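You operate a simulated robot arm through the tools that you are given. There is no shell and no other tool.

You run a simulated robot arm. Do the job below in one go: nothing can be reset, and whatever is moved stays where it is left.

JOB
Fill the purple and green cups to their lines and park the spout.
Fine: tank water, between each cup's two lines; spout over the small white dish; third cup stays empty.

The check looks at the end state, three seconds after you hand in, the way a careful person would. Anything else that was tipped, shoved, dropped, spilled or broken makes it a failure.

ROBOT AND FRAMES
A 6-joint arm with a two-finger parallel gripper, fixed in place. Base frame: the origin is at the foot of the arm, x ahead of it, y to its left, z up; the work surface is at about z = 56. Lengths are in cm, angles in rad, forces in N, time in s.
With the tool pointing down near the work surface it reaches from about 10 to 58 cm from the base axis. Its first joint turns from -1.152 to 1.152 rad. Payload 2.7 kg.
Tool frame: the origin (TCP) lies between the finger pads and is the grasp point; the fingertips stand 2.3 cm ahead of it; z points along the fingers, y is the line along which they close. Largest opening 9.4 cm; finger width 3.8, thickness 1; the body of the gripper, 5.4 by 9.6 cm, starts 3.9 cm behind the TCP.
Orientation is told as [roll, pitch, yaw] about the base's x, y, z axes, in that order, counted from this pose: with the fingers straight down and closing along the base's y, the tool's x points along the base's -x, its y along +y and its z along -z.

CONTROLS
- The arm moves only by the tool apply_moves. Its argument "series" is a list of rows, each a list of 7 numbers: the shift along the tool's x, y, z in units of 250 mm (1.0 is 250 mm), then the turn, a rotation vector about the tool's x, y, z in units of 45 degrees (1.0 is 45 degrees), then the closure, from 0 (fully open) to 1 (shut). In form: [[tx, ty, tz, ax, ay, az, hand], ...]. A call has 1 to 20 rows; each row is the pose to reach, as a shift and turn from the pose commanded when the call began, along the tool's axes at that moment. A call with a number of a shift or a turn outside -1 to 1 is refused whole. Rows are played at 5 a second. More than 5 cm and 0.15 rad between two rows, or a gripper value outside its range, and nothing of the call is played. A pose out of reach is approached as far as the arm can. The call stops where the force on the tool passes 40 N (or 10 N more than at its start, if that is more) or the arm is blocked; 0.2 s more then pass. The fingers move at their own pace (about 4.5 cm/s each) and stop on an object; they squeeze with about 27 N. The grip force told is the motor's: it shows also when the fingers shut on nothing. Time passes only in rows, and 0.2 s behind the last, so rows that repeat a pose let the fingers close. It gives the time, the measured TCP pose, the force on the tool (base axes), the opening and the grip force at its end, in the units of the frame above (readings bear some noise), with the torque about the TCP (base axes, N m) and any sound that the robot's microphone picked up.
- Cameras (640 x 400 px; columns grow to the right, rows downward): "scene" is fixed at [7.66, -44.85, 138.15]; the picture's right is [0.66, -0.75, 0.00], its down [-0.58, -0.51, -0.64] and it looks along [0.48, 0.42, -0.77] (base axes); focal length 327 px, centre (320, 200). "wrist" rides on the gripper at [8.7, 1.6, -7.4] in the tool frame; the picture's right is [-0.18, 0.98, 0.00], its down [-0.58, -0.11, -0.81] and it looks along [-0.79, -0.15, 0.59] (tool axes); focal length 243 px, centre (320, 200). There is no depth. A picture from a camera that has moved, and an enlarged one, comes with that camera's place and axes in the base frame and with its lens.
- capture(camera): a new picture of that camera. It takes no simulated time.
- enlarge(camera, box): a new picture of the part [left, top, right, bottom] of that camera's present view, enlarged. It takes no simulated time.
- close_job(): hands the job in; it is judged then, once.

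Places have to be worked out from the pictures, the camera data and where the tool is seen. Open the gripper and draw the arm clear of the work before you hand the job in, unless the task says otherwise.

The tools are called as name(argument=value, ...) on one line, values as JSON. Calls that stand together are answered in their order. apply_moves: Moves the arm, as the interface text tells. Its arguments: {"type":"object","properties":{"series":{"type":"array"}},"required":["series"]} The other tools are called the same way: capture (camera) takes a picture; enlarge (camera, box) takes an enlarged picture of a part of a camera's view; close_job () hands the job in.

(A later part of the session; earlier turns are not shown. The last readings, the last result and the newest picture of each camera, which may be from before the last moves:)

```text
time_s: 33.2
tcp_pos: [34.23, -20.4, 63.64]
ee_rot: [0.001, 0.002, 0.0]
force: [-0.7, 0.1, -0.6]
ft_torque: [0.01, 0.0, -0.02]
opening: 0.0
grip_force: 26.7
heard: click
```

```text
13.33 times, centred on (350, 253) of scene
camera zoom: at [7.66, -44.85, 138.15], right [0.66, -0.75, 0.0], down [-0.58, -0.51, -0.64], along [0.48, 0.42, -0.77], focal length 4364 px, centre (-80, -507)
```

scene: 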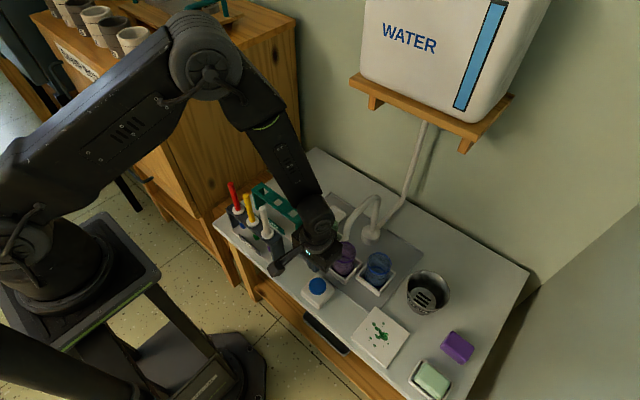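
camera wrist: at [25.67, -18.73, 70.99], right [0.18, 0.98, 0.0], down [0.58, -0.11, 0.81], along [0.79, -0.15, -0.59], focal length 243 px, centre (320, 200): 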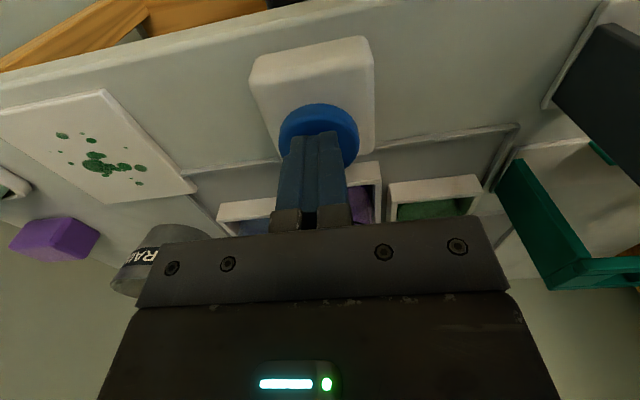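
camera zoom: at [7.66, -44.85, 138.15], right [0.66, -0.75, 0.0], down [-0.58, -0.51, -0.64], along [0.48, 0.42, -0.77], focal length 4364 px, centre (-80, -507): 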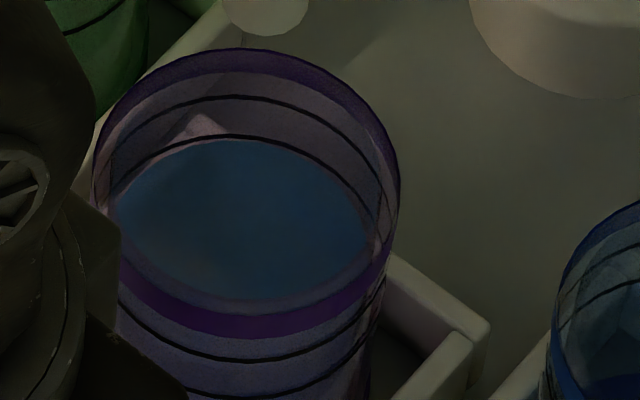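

The water's back edge is now right at the lower line. The lines' back arcs are at rows 136 and 95 in the 13x view, and the water is at ~138. I'll add 4 more held rows to get to the middle of the band.

apply_moves(series=[[0, 0, 0.042, 0, 0, 0, 1], [0, 0, 0.042, 0, 0, 0, 1], [0, 0, 0.042, 0, 0, 0, 1], [0, 0, 0.042, 0, 0, 0, 1], [0, 0, 0, 0, 0, 0, 1], [0, 0, 0, 0, 0, 0, 1], [0, 0, 0, 0, 0, 0, 1]])

enlarge(camera="scene", box=[335, 238, 365, 268])

```text
time_s: 34.8
tcp_pos: [34.38, -20.47, 63.81]
ee_rot: [0.001, 0.0, 0.0]
force: [-1.0, -0.8, 1.0]
ft_torque: [-0.01, -0.03, 0.0]
opening: 0.02
grip_force: 27.3
heard: click
```

```text
13.33 times, centred on (350, 253) of scene
camera zoom: at [7.66, -44.85, 138.15], right [0.66, -0.75, 0.0], down [-0.58, -0.51, -0.64], along [0.48, 0.42, -0.77], focal length 4364 px, centre (-80, -507)
```

zoom: 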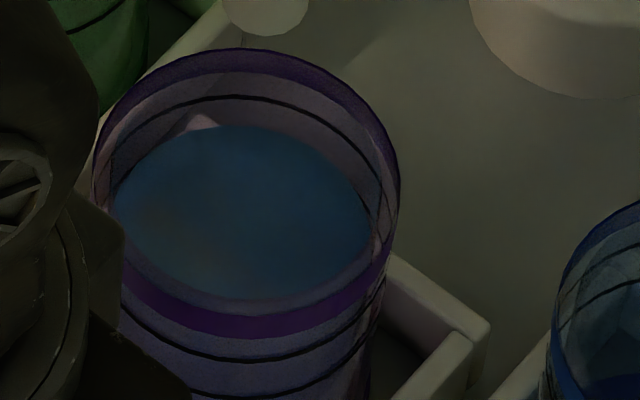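

The purple level is about mid-way between its lines: water edge at ~126, corrected to ~118, against lines at 95 and 136. I'll lift, tilt and open the gripper, then look for drips and check the level from the side.

apply_moves(series=[[0, 0, -0.12, 0, 0, 0, 1], [0, 0, -0.26, 0, 0, 0, 1], [0, 0, -0.4, 0, 0, 0, 1], [0, 0, -0.48, 0, 0, 0, 1], [-0.02, 0, -0.52, 0, -0.127, 0, 0.8], [-0.035, 0, -0.56, 0, -0.254, 0, 0.5], [-0.05, 0, -0.6, 0, -0.381, 0, 0.2], [-0.065, 0, -0.64, 0, -0.508, 0, 0], [-0.08, 0, -0.68, 0, -0.635, 0, 0], [-0.0908, 0, -0.708, 0, -0.762, 0, 0], [-0.0908, 0, -0.708, 0, -0.889, 0, 0], [-0.0908, 0, -0.708, 0, -0.889, 0, 0]])

capture(camera="wrist")

enlarge(camera="scene", box=[300, 190, 400, 290])

```text
time_s: 37.4
tcp_pos: [36.8, -20.48, 81.43]
ee_rot: [0.002, -0.697, -0.001]
force: [0.1, 0.0, 0.4]
ft_torque: [0.0, -0.02, 0.0]
opening: 9.41
grip_force: 0.0
```

```text
taken
camera wrist: at [25.19, -18.76, 81.48], right [0.14, 0.98, 0.12], down [-0.07, -0.11, 0.99], along [0.99, -0.15, 0.06], focal length 243 px, centre (320, 200)
```

wrist: 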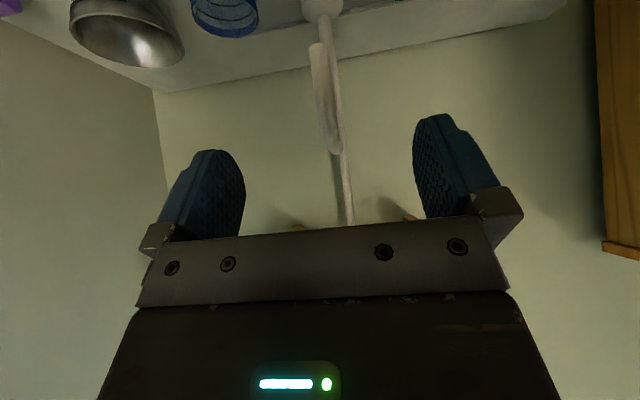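

```text
4.00 times, centred on (350, 240) of scene
camera zoom: at [7.66, -44.85, 138.15], right [0.66, -0.75, 0.0], down [-0.58, -0.51, -0.64], along [0.48, 0.42, -0.77], focal length 1309 px, centre (200, 40)
```

zoom: 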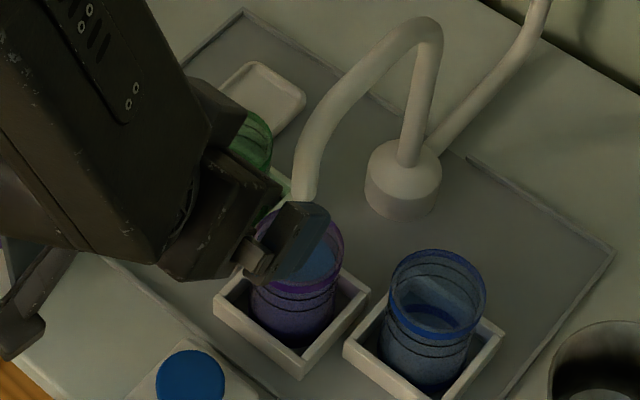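

No spill is visible and the spout is still at about (45.2, -20.5). I'll advance along the tool axis onto the tube and close the gripper.

apply_moves(series=[[0, 0, 0.1, 0, 0, 0, 0], [0, 0, 0.2, 0, 0, 0, 0], [0, 0, 0.3, 0, 0, 0, 0], [0, 0, 0.39, 0, 0, 0, 0], [0, 0, 0.475, 0, 0, 0, 0], [0, 0, 0.475, 0, 0, 0, 0.3], [0, 0, 0.475, 0, 0, 0, 0.6], [0, 0, 0.475, 0, 0, 0, 0.8], [0, 0, 0.475, 0, 0, 0, 1], [0, 0, 0.475, 0, 0, 0, 1], [0, 0, 0.475, 0, 0, 0, 1]])

capture(camera="wrist")

enlarge(camera="scene", box=[290, 180, 400, 290])

```text
time_s: 39.8
tcp_pos: [44.3, -20.42, 72.29]
ee_rot: [0.002, -0.699, 0.0]
force: [0.7, -0.9, -0.5]
ft_torque: [-0.19, -0.09, -0.01]
opening: 1.58
grip_force: 45.0
```

```text
taken
camera wrist: at [32.85, -18.85, 72.42], right [0.14, 0.98, 0.12], down [-0.07, -0.11, 0.99], along [0.99, -0.15, 0.06], focal length 243 px, centre (320, 200)
```

wrist: 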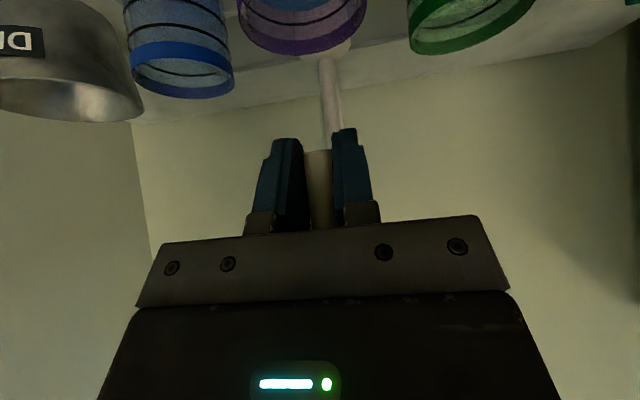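

```text
3.64 times, centred on (345, 235) of scene
camera zoom: at [7.66, -44.85, 138.15], right [0.66, -0.75, 0.0], down [-0.58, -0.51, -0.64], along [0.48, 0.42, -0.77], focal length 1190 px, centre (229, 73)
```

zoom: 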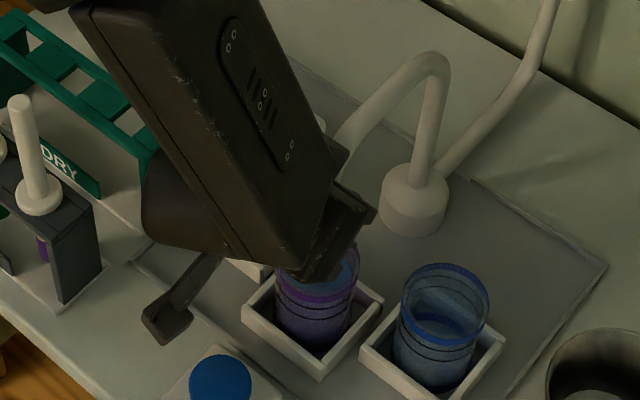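

The tube is gripped with near-zero side force. I'll swing the spout back along the arc toward green, first to about 157.5°.

apply_moves(series=[[-0.0005, 0.0185, 0.0004, 0, 0, 0, 1], [-0.0015, 0.037, 0.0012, 0, 0, 0, 1], [-0.0034, 0.0599, 0.0029, 0, 0, 0, 1], [-0.0061, 0.0828, 0.0051, 0, 0, 0, 1], [-0.0095, 0.1055, 0.008, 0, 0, 0, 1], [-0.0138, 0.1279, 0.0116, 0, 0, 0, 1], [-0.0187, 0.1501, 0.0158, 0, 0, 0, 1], [-0.0244, 0.172, 0.0206, 0, 0, 0, 1], [-0.0308, 0.1936, 0.026, 0, 0, 0, 1], [-0.0308, 0.1936, 0.026, 0, 0, 0, 1]])

enlarge(camera="scene", box=[290, 180, 400, 290])

```text
time_s: 42.0
tcp_pos: [45.18, -15.53, 72.41]
ee_rot: [0.001, -0.699, -0.001]
force: [2.8, -2.8, -6.2]
ft_torque: [1.25, -0.78, -0.17]
opening: 1.57
grip_force: 44.6
```

```text
3.64 times, centred on (345, 235) of scene
camera zoom: at [7.67, -44.86, 138.14], right [0.66, -0.75, 0.0], down [-0.58, -0.51, -0.64], along [0.48, 0.42, -0.77], focal length 1190 px, centre (229, 73)
```

zoom: 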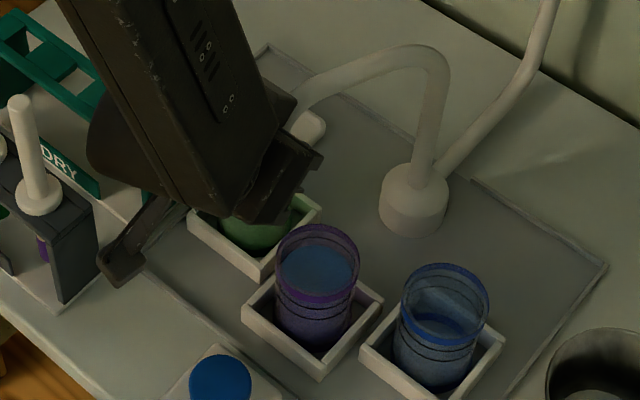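

The forces stay small. I'll continue the arc to about 136.5°, over the green cup.

apply_moves(series=[[-0.0071, 0.0212, 0.006, 0, 0, 0, 1], [-0.0149, 0.0419, 0.0126, 0, 0, 0, 1], [-0.0234, 0.0622, 0.0198, 0, 0, 0, 1], [-0.0326, 0.0819, 0.0275, 0, 0, 0, 1], [-0.0424, 0.1012, 0.0358, 0, 0, 0, 1], [-0.0528, 0.1198, 0.0446, 0, 0, 0, 1], [-0.0639, 0.1378, 0.0539, 0, 0, 0, 1], [-0.0732, 0.1518, 0.0618, 0, 0, 0, 1], [-0.0804, 0.162, 0.0679, 0, 0, 0, 1], [-0.0804, 0.162, 0.0679, 0, 0, 0, 1]])

capture(camera="wrist")

enlarge(camera="scene", box=[280, 180, 390, 280])

enlarge(camera="scene", box=[330, 238, 365, 273])

```text
time_s: 44.2
tcp_pos: [47.91, -11.67, 72.35]
ee_rot: [0.0, -0.699, -0.002]
force: [-0.9, -2.1, 1.8]
ft_torque: [1.44, 0.24, -0.17]
opening: 1.57
grip_force: 44.6
```

```text
taken
camera wrist: at [36.46, -9.89, 72.42], right [0.14, 0.98, 0.12], down [-0.07, -0.11, 0.99], along [0.99, -0.15, 0.06], focal length 243 px, centre (320, 200)
```

wrist: 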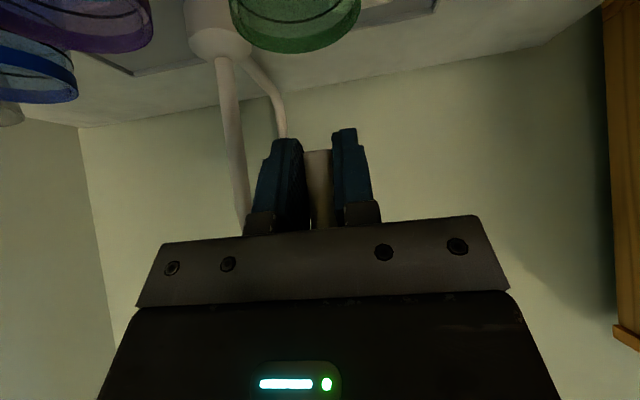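

```text
4.00 times, centred on (335, 230) of scene
camera zoom: at [7.66, -44.85, 138.15], right [0.66, -0.75, 0.0], down [-0.58, -0.51, -0.64], along [0.48, 0.42, -0.77], focal length 1309 px, centre (260, 80)
```

zoom: 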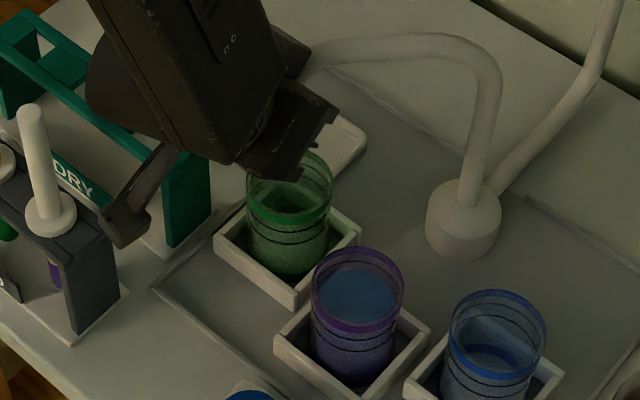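

```text
11.43 times, centred on (348, 256) of scene
camera zoom: at [7.66, -44.85, 138.15], right [0.66, -0.75, 0.0], down [-0.58, -0.51, -0.64], along [0.48, 0.42, -0.77], focal length 3740 px, centre (6, -434)
```

zoom: 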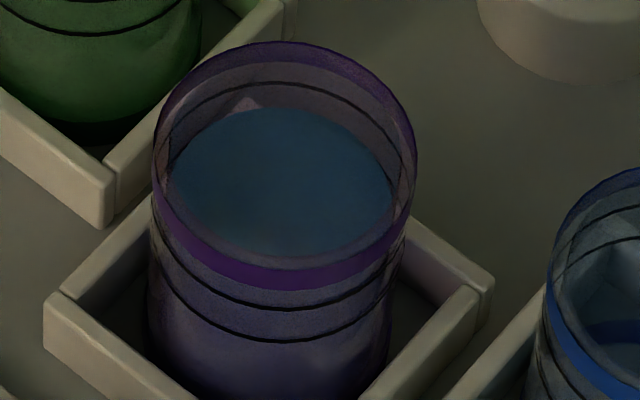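

The spout is over the green cup (about (48.8, -11.7)), and the ellipse fit puts the purple water at about 60–70% of the way between its lines. I'll release and back out along the tool axis.

apply_moves(series=[[0, 0, 0, 0, 0, 0, 0.7], [0, 0, 0, 0, 0, 0, 0.3], [0, 0, 0, 0, 0, 0, 0], [0, 0, 0, 0, 0, 0, 0], [0, 0, 0, 0, 0, 0, 0], [0, 0, -0.08, 0, 0, 0, 0], [0, 0, -0.16, 0, 0, 0, 0], [0, 0, -0.26, 0, 0, 0, 0], [0, 0, -0.36, 0, 0, 0, 0], [0, 0, -0.46, 0, 0, 0, 0], [0, 0, -0.46, 0, 0, 0, 0]])

enlarge(camera="scene", box=[280, 170, 390, 280])

capture(camera="wrist")

```text
time_s: 46.6
tcp_pos: [40.62, -11.55, 81.06]
ee_rot: [0.001, -0.698, -0.001]
force: [0.1, -0.4, -0.7]
ft_torque: [0.03, -0.04, -0.01]
opening: 9.4
grip_force: 0.1
```

```text
3.64 times, centred on (335, 225) of scene
camera zoom: at [7.66, -44.85, 138.15], right [0.66, -0.75, 0.0], down [-0.58, -0.51, -0.64], along [0.48, 0.42, -0.77], focal length 1190 px, centre (266, 109)
```

zoom: 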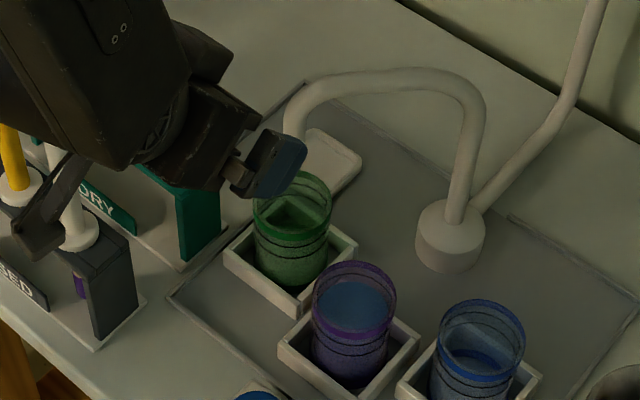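

```text
taken
camera wrist: at [29.06, -9.87, 81.22], right [0.14, 0.98, 0.12], down [-0.07, -0.11, 0.99], along [0.99, -0.15, 0.06], focal length 243 px, centre (320, 200)
```

wrist: 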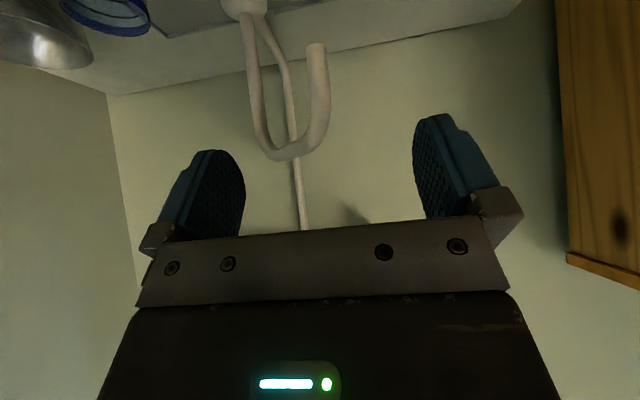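

The spout end is at about (48.7, -11.6, 70), centred on the green cup. I'll move to above the button with the tool vertical and the fingers closed.

apply_moves(series=[[0.0473, -0.0445, 0.0082, 0, 0.111, 0, 0.3], [0.0946, -0.089, 0.0164, 0, 0.222, 0, 0.6], [0.1419, -0.1335, 0.0246, 0, 0.333, 0, 1], [0.1892, -0.178, 0.0329, 0, 0.444, 0, 1], [0.2365, -0.2225, 0.0411, 0, 0.555, 0, 1], [0.2838, -0.267, 0.0493, 0, 0.666, 0, 1], [0.3311, -0.3115, 0.0575, 0, 0.777, 0, 1], [0.3784, -0.356, 0.0657, 0, 0.889, 0, 1], [0.3784, -0.356, 0.0657, 0, 0.889, 0, 1], [0.3784, -0.356, 0.0657, 0, 0.889, 0, 1]])

capture(camera="wrist")

enlarge(camera="scene", box=[280, 190, 390, 300])

```text
time_s: 48.8
tcp_pos: [34.49, -20.39, 73.78]
ee_rot: [0.002, 0.002, 0.0]
force: [0.8, 0.3, 0.1]
ft_torque: [-0.03, 0.0, 0.01]
opening: 0.0
grip_force: 27.4
```

```text
taken
camera wrist: at [25.67, -18.75, 81.17], right [0.18, 0.98, 0.0], down [0.58, -0.11, 0.81], along [0.79, -0.15, -0.59], focal length 243 px, centre (320, 200)
```

wrist: 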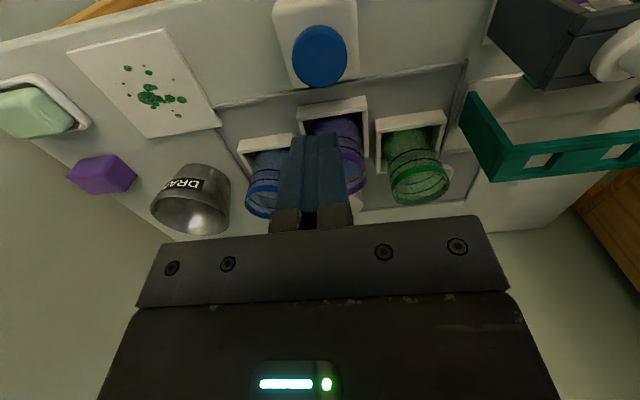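

```text
3.64 times, centred on (335, 245) of scene
camera zoom: at [7.66, -44.85, 138.15], right [0.66, -0.75, 0.0], down [-0.58, -0.51, -0.64], along [0.48, 0.42, -0.77], focal length 1190 px, centre (266, 36)
```

zoom: 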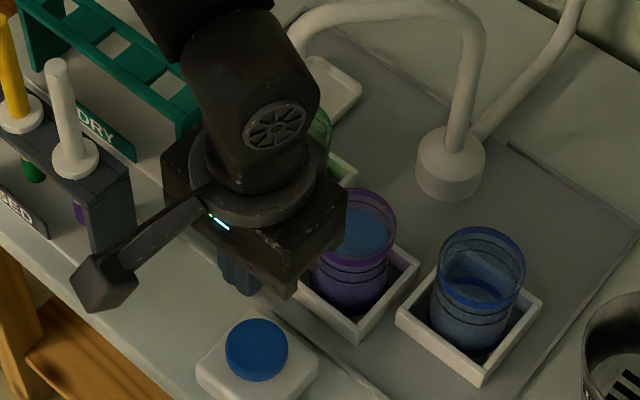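

From here the wrist hides the green cup from the scene camera, so I'll press with the tool tilted about 25° to move the wrist out of the line of sight. First I'll hover just above the button.

apply_moves(series=[[-0.005, 0, 0.06, 0, -0.093, 0, 1], [-0.009, 0, 0.12, 0, -0.185, 0, 1], [-0.014, 0, 0.19, 0, -0.278, 0, 1], [-0.019, 0, 0.26, 0, -0.371, 0, 1], [-0.023, 0, 0.32, 0, -0.463, 0, 1], [-0.028, 0, 0.38, 0, -0.556, 0, 1], [-0.028, 0, 0.38, 0, -0.556, 0, 1]])

enlarge(camera="scene", box=[280, 190, 390, 300])

capture(camera="wrist")

```text
time_s: 50.4
tcp_pos: [35.11, -20.6, 64.27]
ee_rot: [0.001, -0.439, -0.002]
force: [-0.9, 0.1, 1.2]
ft_torque: [-0.02, 0.01, 0.01]
opening: 0.0
grip_force: 27.1
```

```text
3.64 times, centred on (335, 245) of scene
camera zoom: at [7.66, -44.85, 138.15], right [0.66, -0.75, 0.0], down [-0.58, -0.51, -0.64], along [0.48, 0.42, -0.77], focal length 1190 px, centre (266, 36)
```

zoom: 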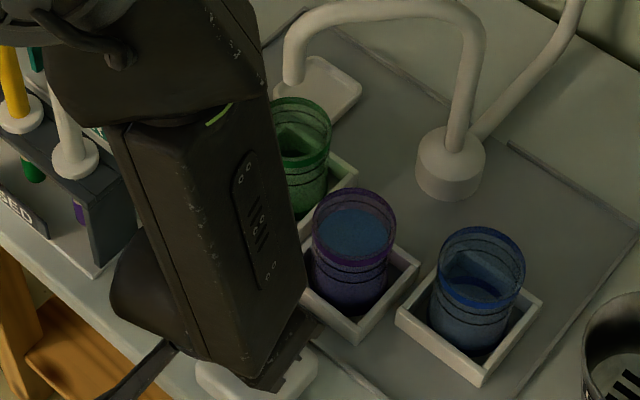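

```text
taken
camera wrist: at [23.99, -18.84, 67.27], right [0.17, 0.98, 0.08], down [0.18, -0.11, 0.98], along [0.97, -0.15, -0.2], focal length 243 px, centre (320, 200)
```

wrist: 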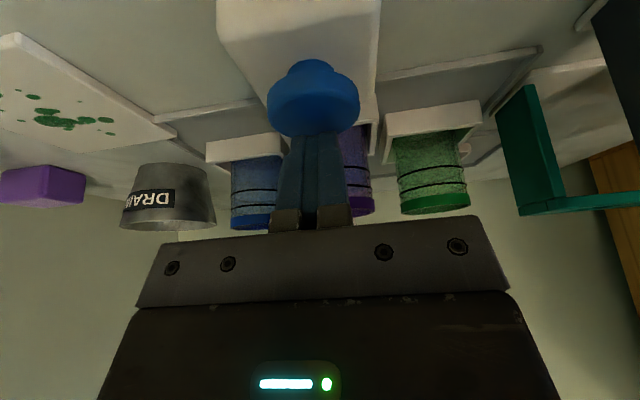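

Both cameras now see the green cup, and the wrist camera shows it nearly side-on with both lines. I'll press and check that the stream lands in the cup.

apply_moves(series=[[0.0102, 0, 0.0217, 0, 0, 0, 1], [0.0204, 0, 0.0434, 0, 0, 0, 1], [0.0204, 0, 0.0434, 0, 0, 0, 1]])

enlarge(camera="scene", box=[310, 200, 370, 260])

enlarge(camera="wrist", box=[330, 80, 510, 230])

```text
time_s: 51.2
tcp_pos: [35.12, -20.53, 63.23]
ee_rot: [0.0, -0.436, 0.0]
force: [-3.5, -2.2, 10.1]
ft_torque: [-0.05, 0.19, -0.01]
opening: 0.01
grip_force: 27.2
heard: click
```

```text
6.67 times, centred on (340, 230) of scene
camera zoom: at [7.64, -44.84, 138.15], right [0.66, -0.75, 0.0], down [-0.58, -0.51, -0.64], along [0.48, 0.42, -0.77], focal length 2182 px, centre (187, 0)
```

zoom: 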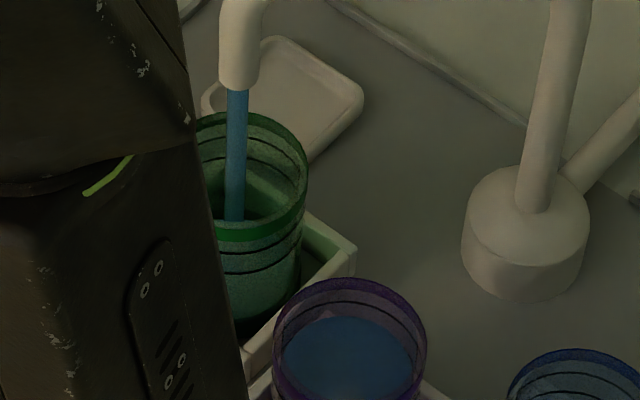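

```text
2.67 times, centred on (420, 155) of wrist
camera zoom: at [24.01, -18.78, 66.15], right [0.17, 0.98, 0.08], down [0.19, -0.11, 0.98], along [0.97, -0.15, -0.2], focal length 647 px, centre (53, 320)
```

zoom: 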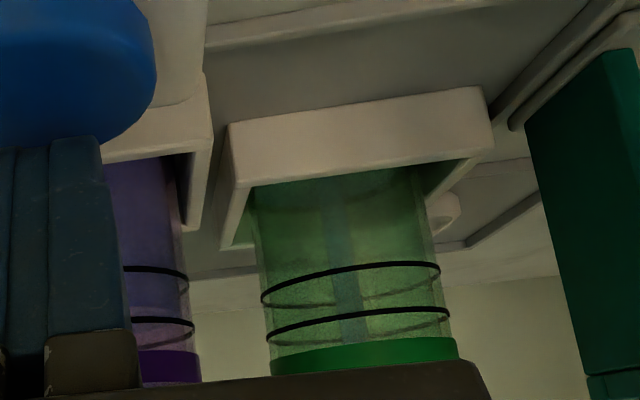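

The stream lands well inside the green cup. I'll keep holding for about 3 s more, then look again while still pressed.

apply_moves(series=[[0, 0, 0, 0, 0, 0, 1], [0, 0, 0, 0, 0, 0, 1], [0, 0, 0, 0, 0, 0, 1], [0, 0, 0, 0, 0, 0, 1], [0, 0, 0, 0, 0, 0, 1], [0, 0, 0, 0, 0, 0, 1], [0, 0, 0, 0, 0, 0, 1], [0, 0, 0, 0, 0, 0, 1], [0, 0, 0, 0, 0, 0, 1], [0, 0, 0, 0, 0, 0, 1], [0, 0, 0, 0, 0, 0, 1], [0, 0, 0, 0, 0, 0, 1], [0, 0, 0, 0, 0, 0, 1], [0, 0, 0, 0, 0, 0, 1]])

enlarge(camera="scene", box=[310, 200, 370, 260])

enlarge(camera="wrist", box=[330, 80, 510, 230])

```text
time_s: 54.2
tcp_pos: [35.14, -20.42, 63.12]
ee_rot: [0.003, -0.437, 0.0]
force: [2.1, -3.6, 11.4]
ft_torque: [-0.11, 0.03, 0.0]
opening: 0.01
grip_force: 27.5
```

```text
6.67 times, centred on (340, 230) of scene
camera zoom: at [7.65, -44.84, 138.15], right [0.66, -0.75, 0.0], down [-0.58, -0.51, -0.64], along [0.48, 0.42, -0.77], focal length 2182 px, centre (187, 0)
```

zoom: 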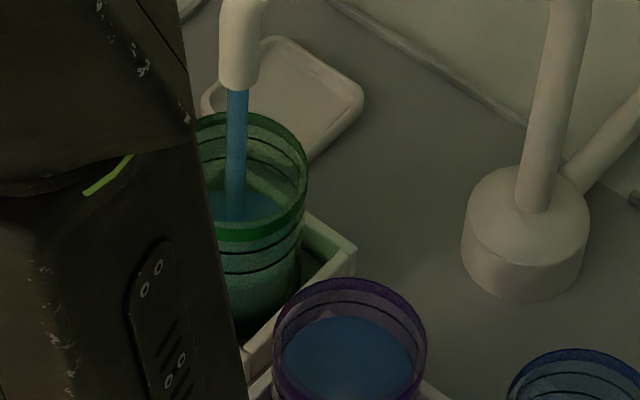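

```text
2.67 times, centred on (420, 155) of wrist
camera zoom: at [24.02, -18.76, 66.14], right [0.17, 0.98, 0.08], down [0.19, -0.11, 0.98], along [0.97, -0.15, -0.2], focal length 647 px, centre (53, 320)
```

zoom: 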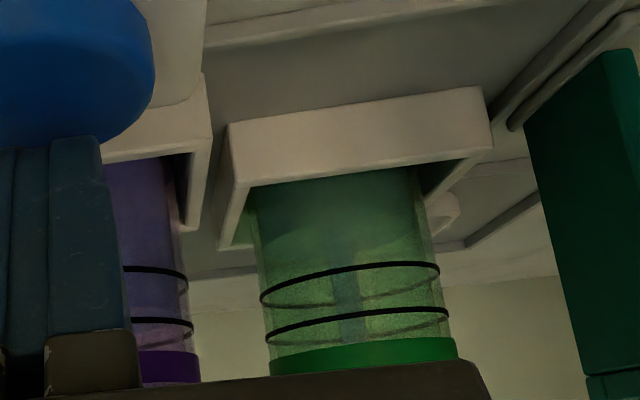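

The water's back edge (row ~188) puts the surface near z≈58.8, about half way. I'll hold about 2.6 s more and check again while still pressed.

apply_moves(series=[[0, 0, 0, 0, 0, 0, 1], [0, 0, 0, 0, 0, 0, 1], [0, 0, 0, 0, 0, 0, 1], [0, 0, 0, 0, 0, 0, 1], [0, 0, 0, 0, 0, 0, 1], [0, 0, 0, 0, 0, 0, 1], [0, 0, 0, 0, 0, 0, 1], [0, 0, 0, 0, 0, 0, 1], [0, 0, 0, 0, 0, 0, 1], [0, 0, 0, 0, 0, 0, 1], [0, 0, 0, 0, 0, 0, 1], [0, 0, 0, 0, 0, 0, 1]])

enlarge(camera="scene", box=[310, 200, 370, 260])

enlarge(camera="wrist", box=[380, 130, 500, 230])

```text
time_s: 56.8
tcp_pos: [35.04, -20.42, 63.11]
ee_rot: [0.003, -0.436, 0.001]
force: [3.7, -2.2, 13.3]
ft_torque: [-0.04, -0.04, 0.03]
opening: 0.01
grip_force: 26.5
```

```text
6.67 times, centred on (340, 230) of scene
camera zoom: at [7.65, -44.84, 138.15], right [0.66, -0.75, 0.0], down [-0.58, -0.51, -0.64], along [0.48, 0.42, -0.77], focal length 2182 px, centre (187, 0)
```

zoom: 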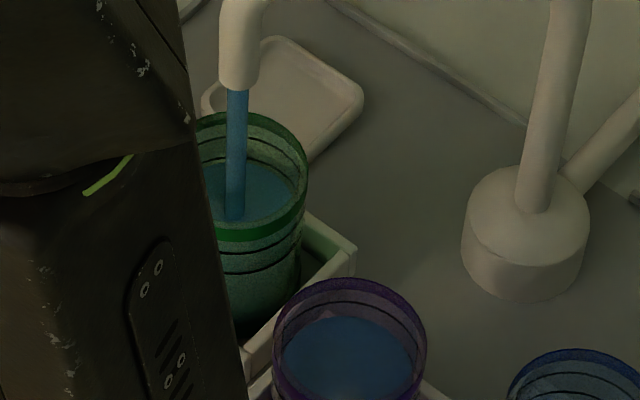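

```text
4.00 times, centred on (440, 180) of wrist
camera zoom: at [24.01, -18.75, 66.14], right [0.17, 0.98, 0.08], down [0.19, -0.11, 0.98], along [0.97, -0.15, -0.2], focal length 970 px, centre (-160, 280)
```

zoom: 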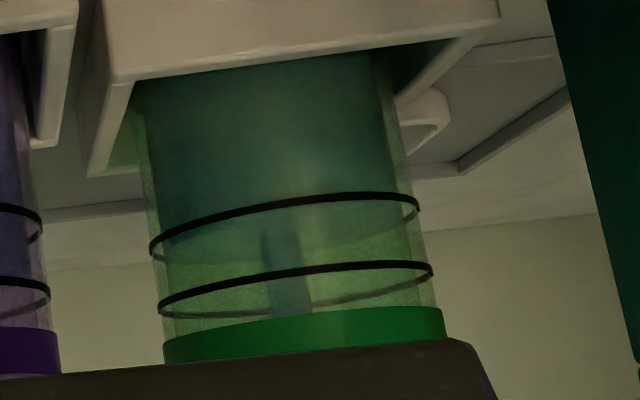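

I'll zoom in further to compare the green surface with its lines before going on. No simulated time passes.

enlarge(camera="scene", box=[325, 212, 350, 242])

enlarge(camera="wrist", box=[390, 145, 480, 220])

```text
13.33 times, centred on (338, 227) of scene
camera zoom: at [7.65, -44.84, 138.15], right [0.66, -0.75, 0.0], down [-0.58, -0.51, -0.64], along [0.48, 0.42, -0.77], focal length 4364 px, centre (87, -160)
```

zoom: 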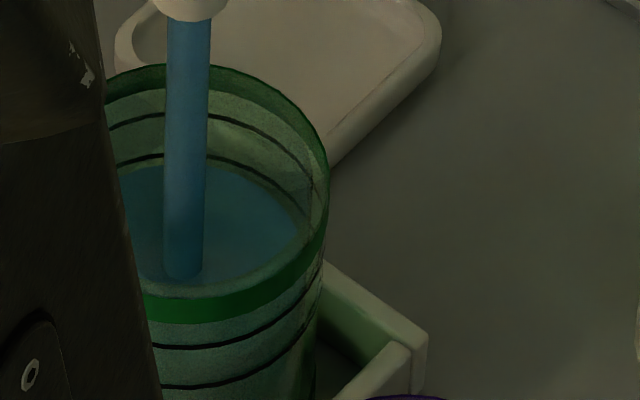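

```text
5.33 times, centred on (435, 182) of wrist
camera zoom: at [24.01, -18.75, 66.14], right [0.17, 0.98, 0.08], down [0.19, -0.11, 0.98], along [0.97, -0.15, -0.2], focal length 1294 px, centre (-293, 293)
```

zoom: 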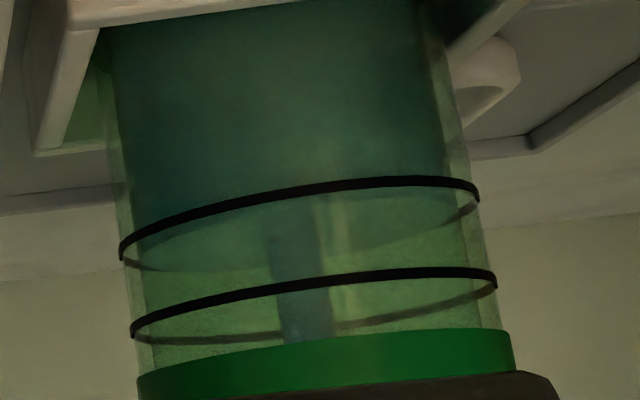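

The green water is right at the lower line now. I'll hold 5 more rows and then release, which should bring it to about the middle of the band.

apply_moves(series=[[0, 0, 0, 0, 0, 0, 1], [0, 0, 0, 0, 0, 0, 1], [0, 0, 0, 0, 0, 0, 1], [0, 0, 0, 0, 0, 0, 1], [0, 0, 0, 0, 0, 0, 1], [-0.0204, 0, -0.0434, 0, 0, 0, 1], [-0.0204, 0, -0.0434, 0, 0, 0, 1], [-0.0204, 0, -0.0434, 0, 0, 0, 1]])

enlarge(camera="scene", box=[325, 212, 350, 242])

enlarge(camera="wrist", box=[390, 145, 480, 220])

enlarge(camera="scene", box=[310, 200, 370, 260])

```text
time_s: 58.6
tcp_pos: [35.12, -20.41, 64.23]
ee_rot: [0.003, -0.434, 0.0]
force: [-0.9, -0.4, -0.1]
ft_torque: [-0.01, 0.03, -0.02]
opening: 0.02
grip_force: 26.5
```

```text
13.33 times, centred on (338, 227) of scene
camera zoom: at [7.66, -44.84, 138.15], right [0.66, -0.75, 0.0], down [-0.58, -0.51, -0.64], along [0.48, 0.42, -0.77], focal length 4364 px, centre (87, -160)
```

zoom: 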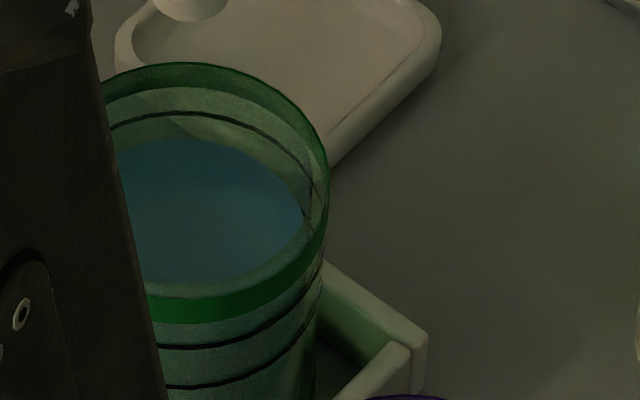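

```text
5.33 times, centred on (435, 182) of wrist
camera zoom: at [23.94, -18.76, 67.29], right [0.17, 0.98, 0.08], down [0.19, -0.11, 0.98], along [0.97, -0.15, -0.2], focal length 1294 px, centre (-293, 293)
```

zoom: 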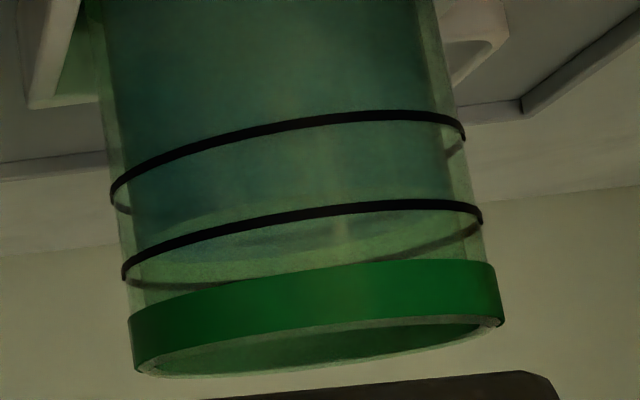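

```text
6.67 times, centred on (340, 230) of scene
camera zoom: at [7.66, -44.84, 138.15], right [0.66, -0.75, 0.0], down [-0.58, -0.51, -0.64], along [0.48, 0.42, -0.77], focal length 2182 px, centre (187, 0)
```

zoom: 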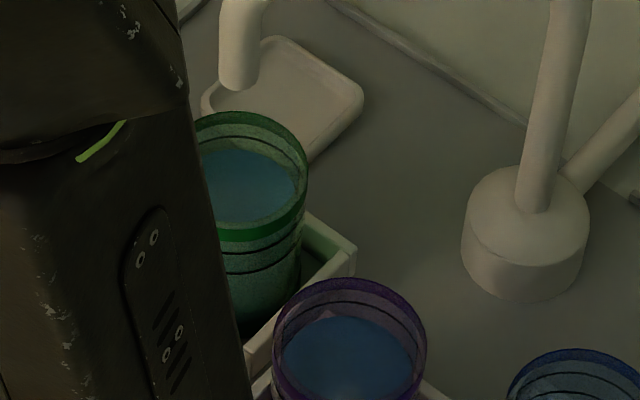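

The flow has stopped. I'll zoom in on the green cup from both cameras to confirm that the level is between the lines.

enlarge(camera="wrist", box=[400, 160, 470, 205])

enlarge(camera="scene", box=[328, 214, 346, 230])

```text
8.89 times, centred on (435, 182) of wrist
camera zoom: at [23.94, -18.76, 67.29], right [0.17, 0.98, 0.08], down [0.19, -0.11, 0.98], along [0.97, -0.15, -0.2], focal length 2157 px, centre (-702, 356)
```

zoom: 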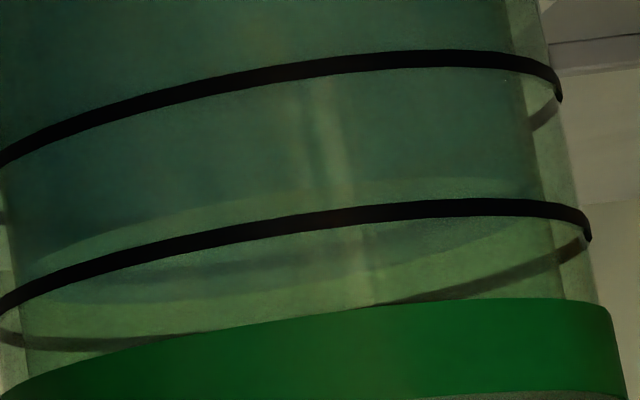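

```text
16.00 times, centred on (337, 222) of scene
camera zoom: at [7.66, -44.84, 138.15], right [0.66, -0.75, 0.0], down [-0.58, -0.51, -0.64], along [0.48, 0.42, -0.77], focal length 5236 px, centre (48, -152)
```

zoom: 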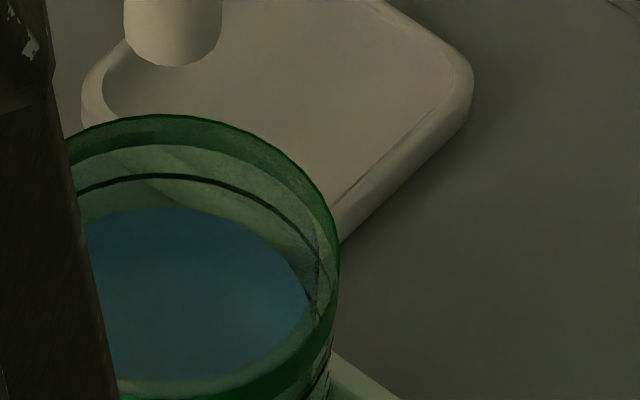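

The green water sits at about 75% between its lines from the side view, which is inside the band. Now I'll lift off the button, open the gripper, and go back to the approach point in front of the spout.

apply_moves(series=[[-0.042, 0, -0.0906, 0, 0, 0, 1], [-0.085, 0, -0.181, 0, 0, 0, 1], [-0.127, 0, -0.272, 0, 0, 0, 1], [-0.169, 0, -0.362, 0, 0, 0, 1], [-0.2215, 0.0591, -0.388, 0, -0.0555, 0, 0.7], [-0.274, 0.1181, -0.4136, 0, -0.111, 0, 0.4], [-0.3266, 0.1772, -0.4394, 0, -0.1665, 0, 0.1], [-0.379, 0.2363, -0.4652, 0, -0.222, 0, 0], [-0.4316, 0.2953, -0.491, 0, -0.2775, 0, 0], [-0.4841, 0.3544, -0.5169, 0, -0.333, 0, 0], [-0.4841, 0.3544, -0.5169, 0, -0.333, 0, 0]])

capture(camera="wrist")

enlarge(camera="scene", box=[290, 180, 400, 290])

```text
time_s: 61.0
tcp_pos: [40.58, -11.6, 81.14]
ee_rot: [0.002, -0.697, -0.001]
force: [-0.3, -0.2, 0.0]
ft_torque: [0.03, 0.01, 0.0]
opening: 9.39
grip_force: 0.1
```

```text
taken
camera wrist: at [29.11, -9.83, 81.16], right [0.14, 0.98, 0.12], down [-0.07, -0.11, 0.99], along [0.99, -0.15, 0.06], focal length 243 px, centre (320, 200)
```

wrist: 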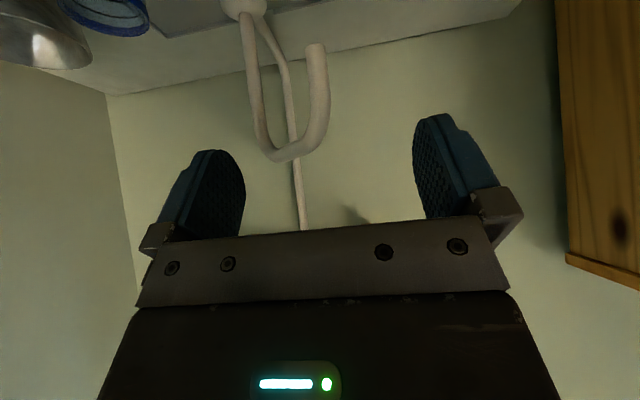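

```text
3.64 times, centred on (345, 235) of scene
camera zoom: at [7.66, -44.84, 138.15], right [0.66, -0.75, 0.0], down [-0.58, -0.51, -0.64], along [0.48, 0.42, -0.77], focal length 1190 px, centre (229, 73)
```

zoom: 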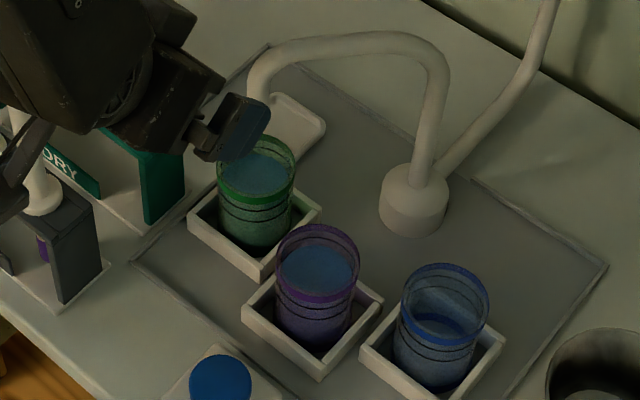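

The spout is still over green at about (48.7, -11.6), and both cups look good. I'll advance onto the tube and grip it again.

apply_moves(series=[[0, 0, 0.1, 0, 0, 0, 0], [0, 0, 0.2, 0, 0, 0, 0], [0, 0, 0.3, 0, 0, 0, 0], [0, 0, 0.38, 0, 0, 0, 0], [0, 0, 0.46, 0, 0, 0, 0], [0, 0, 0.46, 0, 0, 0, 0.3], [0, 0, 0.46, 0, 0, 0, 0.6], [0, 0, 0.46, 0, 0, 0, 0.8], [0, 0, 0.46, 0, 0, 0, 1], [0, 0, 0.46, 0, 0, 0, 1], [0, 0, 0.46, 0, 0, 0, 1]])

capture(camera="wrist")

```text
time_s: 63.4
tcp_pos: [48.04, -11.66, 72.25]
ee_rot: [0.004, -0.697, -0.005]
force: [6.2, -5.1, -1.7]
ft_torque: [1.39, 0.46, 0.01]
opening: 1.59
grip_force: 44.8
```

```text
taken
camera wrist: at [36.54, -9.92, 72.38], right [0.14, 0.98, 0.12], down [-0.07, -0.11, 0.99], along [0.99, -0.15, 0.06], focal length 243 px, centre (320, 200)
```

wrist: 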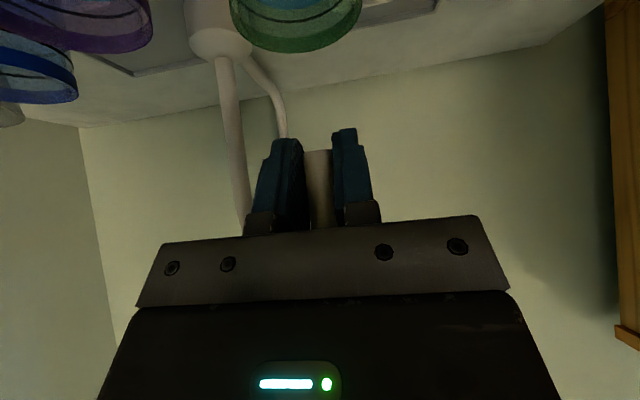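

Gripped with small forces. I'll swing the spout from about 136° to about 119°, toward the dish.

apply_moves(series=[[-0.0062, 0.0082, 0.0053, 0, 0, 0, 1], [-0.0124, 0.0164, 0.0105, 0, 0, 0, 1], [-0.0254, 0.0321, 0.0214, 0, 0, 0, 1], [-0.0389, 0.047, 0.0328, 0, 0, 0, 1], [-0.0529, 0.0612, 0.0446, 0, 0, 0, 1], [-0.0673, 0.0746, 0.0568, 0, 0, 0, 1], [-0.0821, 0.087, 0.0694, 0, 0, 0, 1], [-0.0974, 0.0987, 0.0822, 0, 0, 0, 1], [-0.0974, 0.0987, 0.0822, 0, 0, 0, 1]])

enlarge(camera="scene", box=[270, 160, 400, 290])

```text
time_s: 65.4
tcp_pos: [51.09, -9.11, 72.16]
ee_rot: [0.003, -0.696, -0.001]
force: [0.4, -3.6, 1.1]
ft_torque: [1.53, -0.11, -0.15]
opening: 1.6
grip_force: 45.0
```

```text
3.08 times, centred on (335, 225) of scene
camera zoom: at [7.66, -44.86, 138.14], right [0.66, -0.75, 0.0], down [-0.58, -0.51, -0.64], along [0.48, 0.42, -0.77], focal length 1007 px, centre (274, 123)
```

zoom: 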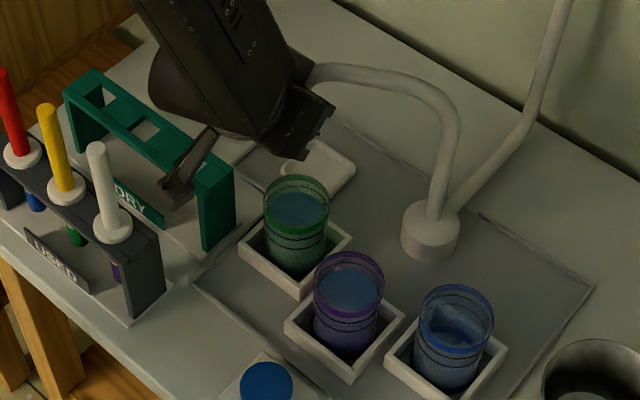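

Smooth so far. I'll bring the tilt back to 50° here so the gripper body stays clear of the spout's horizontal arm near the dish.

apply_moves(series=[[0, 0, 0, 0, -0.055, 0, 1], [0, 0, 0, 0, -0.11, 0, 1], [0, 0, 0, 0, -0.165, 0, 1], [0, 0, 0, 0, -0.222, 0, 1], [0, 0, 0, 0, -0.222, 0, 1]])

```text
time_s: 66.6
tcp_pos: [51.11, -9.1, 72.16]
ee_rot: [0.003, -0.871, -0.002]
force: [1.4, -2.3, -9.1]
ft_torque: [1.03, 0.91, -0.02]
opening: 1.6
grip_force: 45.2
```

Tilt done and forces are low. I'll continue the arc to about 106.5° and re-check the forces.

apply_moves(series=[[-0.0066, 0.0052, 0.0079, 0, 0, 0, 1], [-0.0131, 0.0104, 0.0157, 0, 0, 0, 1], [-0.0266, 0.0198, 0.0318, 0, 0, 0, 1], [-0.0403, 0.0284, 0.0481, 0, 0, 0, 1], [-0.0542, 0.036, 0.0647, 0, 0, 0, 1], [-0.0683, 0.0425, 0.0816, 0, 0, 0, 1], [-0.0683, 0.0425, 0.0816, 0, 0, 0, 1]])

enlarge(camera="scene", box=[270, 150, 390, 260])

```text
time_s: 68.2
tcp_pos: [53.82, -8.06, 72.27]
ee_rot: [0.002, -0.869, -0.003]
force: [-2.0, 5.2, -14.5]
ft_torque: [1.37, -0.12, -0.07]
opening: 1.56
grip_force: 45.3
```

```text
3.64 times, centred on (330, 205) of scene
camera zoom: at [7.68, -44.84, 138.15], right [0.66, -0.75, 0.0], down [-0.58, -0.51, -0.64], along [0.48, 0.42, -0.77], focal length 1190 px, centre (284, 182)
```

zoom: 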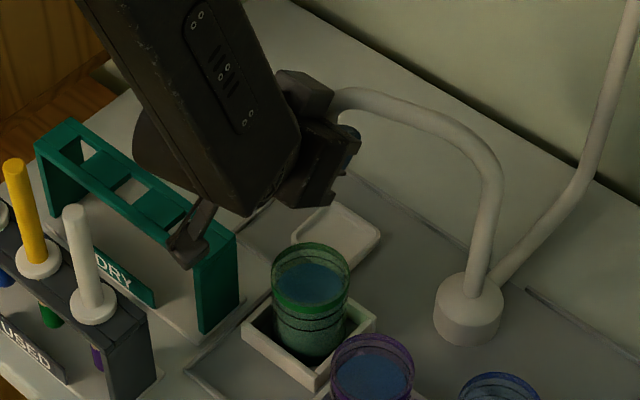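

The forces remain modest. I'll finish the arc to about 95°, putting the spout back over the white dish.

apply_moves(series=[[-0.0143, 0.0061, 0.0171, 0, 0, 0, 1], [-0.0288, 0.0112, 0.0344, 0, 0, 0, 1], [-0.0434, 0.0153, 0.0518, 0, 0, 0, 1], [-0.0581, 0.0184, 0.0694, 0, 0, 0, 1], [-0.067, 0.0198, 0.08, 0, 0, 0, 1], [-0.067, 0.0198, 0.08, 0, 0, 0, 1]])

enlarge(camera="scene", box=[270, 150, 390, 260])

capture(camera="wrist")

```text
time_s: 69.6
tcp_pos: [56.29, -7.52, 72.26]
ee_rot: [0.001, -0.872, -0.002]
force: [-0.6, 6.4, -12.5]
ft_torque: [1.43, -0.42, -0.04]
opening: 1.63
grip_force: 45.0
```

```text
3.64 times, centred on (330, 205) of scene
camera zoom: at [7.68, -44.84, 138.15], right [0.66, -0.75, 0.0], down [-0.58, -0.51, -0.64], along [0.48, 0.42, -0.77], focal length 1190 px, centre (284, 182)
```

zoom: 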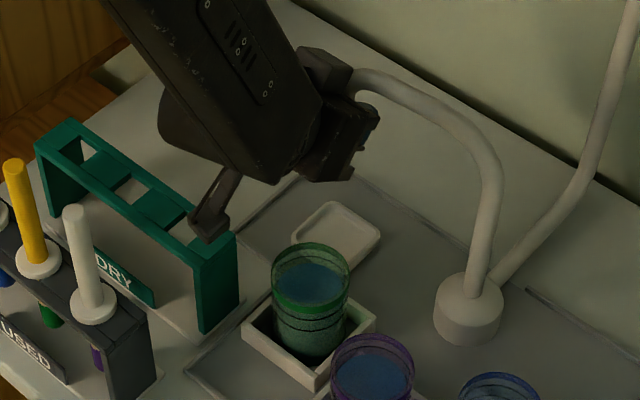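

```text
taken
camera wrist: at [45.09, -5.88, 70.37], right [0.12, 0.98, 0.14], down [-0.24, -0.11, 0.96], along [0.96, -0.15, 0.23], focal length 243 px, centre (320, 200)
```

wrist: 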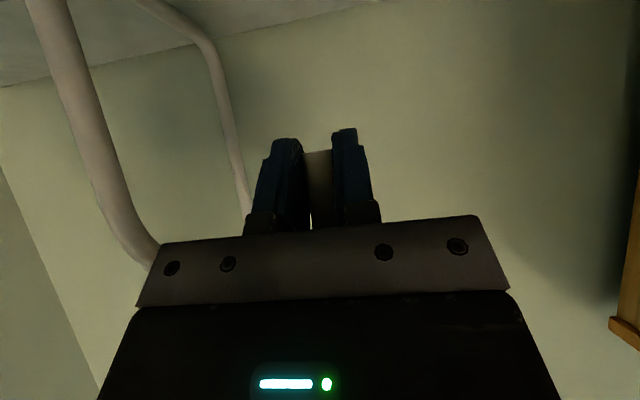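

The spout is back at about 95°, over the dish. I'll open the fingers and back out along the same path I came in on.

apply_moves(series=[[0, 0, 0, 0, 0, 0, 0.7], [0, 0, 0, 0, 0, 0, 0.3], [0, 0, 0, 0, 0, 0, 0], [0, 0, 0, 0, 0, 0, 0], [0, 0, 0, 0, 0, 0, 0], [0.0044, 0, -0.0676, 0, 0, 0, 0], [0.0088, 0, -0.1352, 0, 0, 0, 0], [0.0132, 0, -0.2028, 0, 0, 0, 0], [-0.032, 0, -0.295, 0, 0, 0, 0], [-0.077, 0, -0.388, 0, 0, 0, 0], [-0.077, 0, -0.388, 0, 0, 0, 0]])

capture(camera="wrist")

enlarge(camera="scene", box=[280, 150, 420, 290])

```text
time_s: 72.0
tcp_pos: [50.26, -7.61, 80.01]
ee_rot: [0.002, -0.871, 0.0]
force: [0.6, -0.1, 0.3]
ft_torque: [0.0, 0.03, -0.01]
opening: 9.42
grip_force: 0.2
```

```text
taken
camera wrist: at [38.86, -5.95, 78.05], right [0.12, 0.98, 0.14], down [-0.24, -0.11, 0.96], along [0.96, -0.15, 0.23], focal length 243 px, centre (320, 200)
```

wrist: 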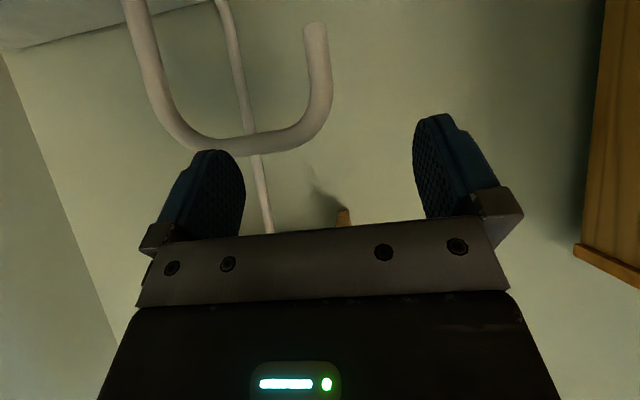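

```text
2.86 times, centred on (350, 220) of scene
camera zoom: at [7.66, -44.85, 138.15], right [0.66, -0.75, 0.0], down [-0.58, -0.51, -0.64], along [0.48, 0.42, -0.77], focal length 935 px, centre (234, 143)
```

zoom: 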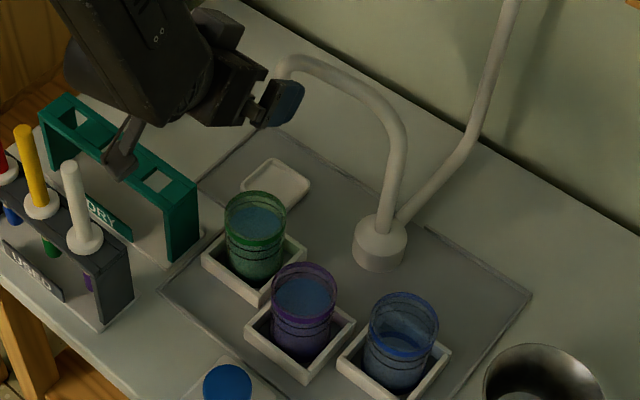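

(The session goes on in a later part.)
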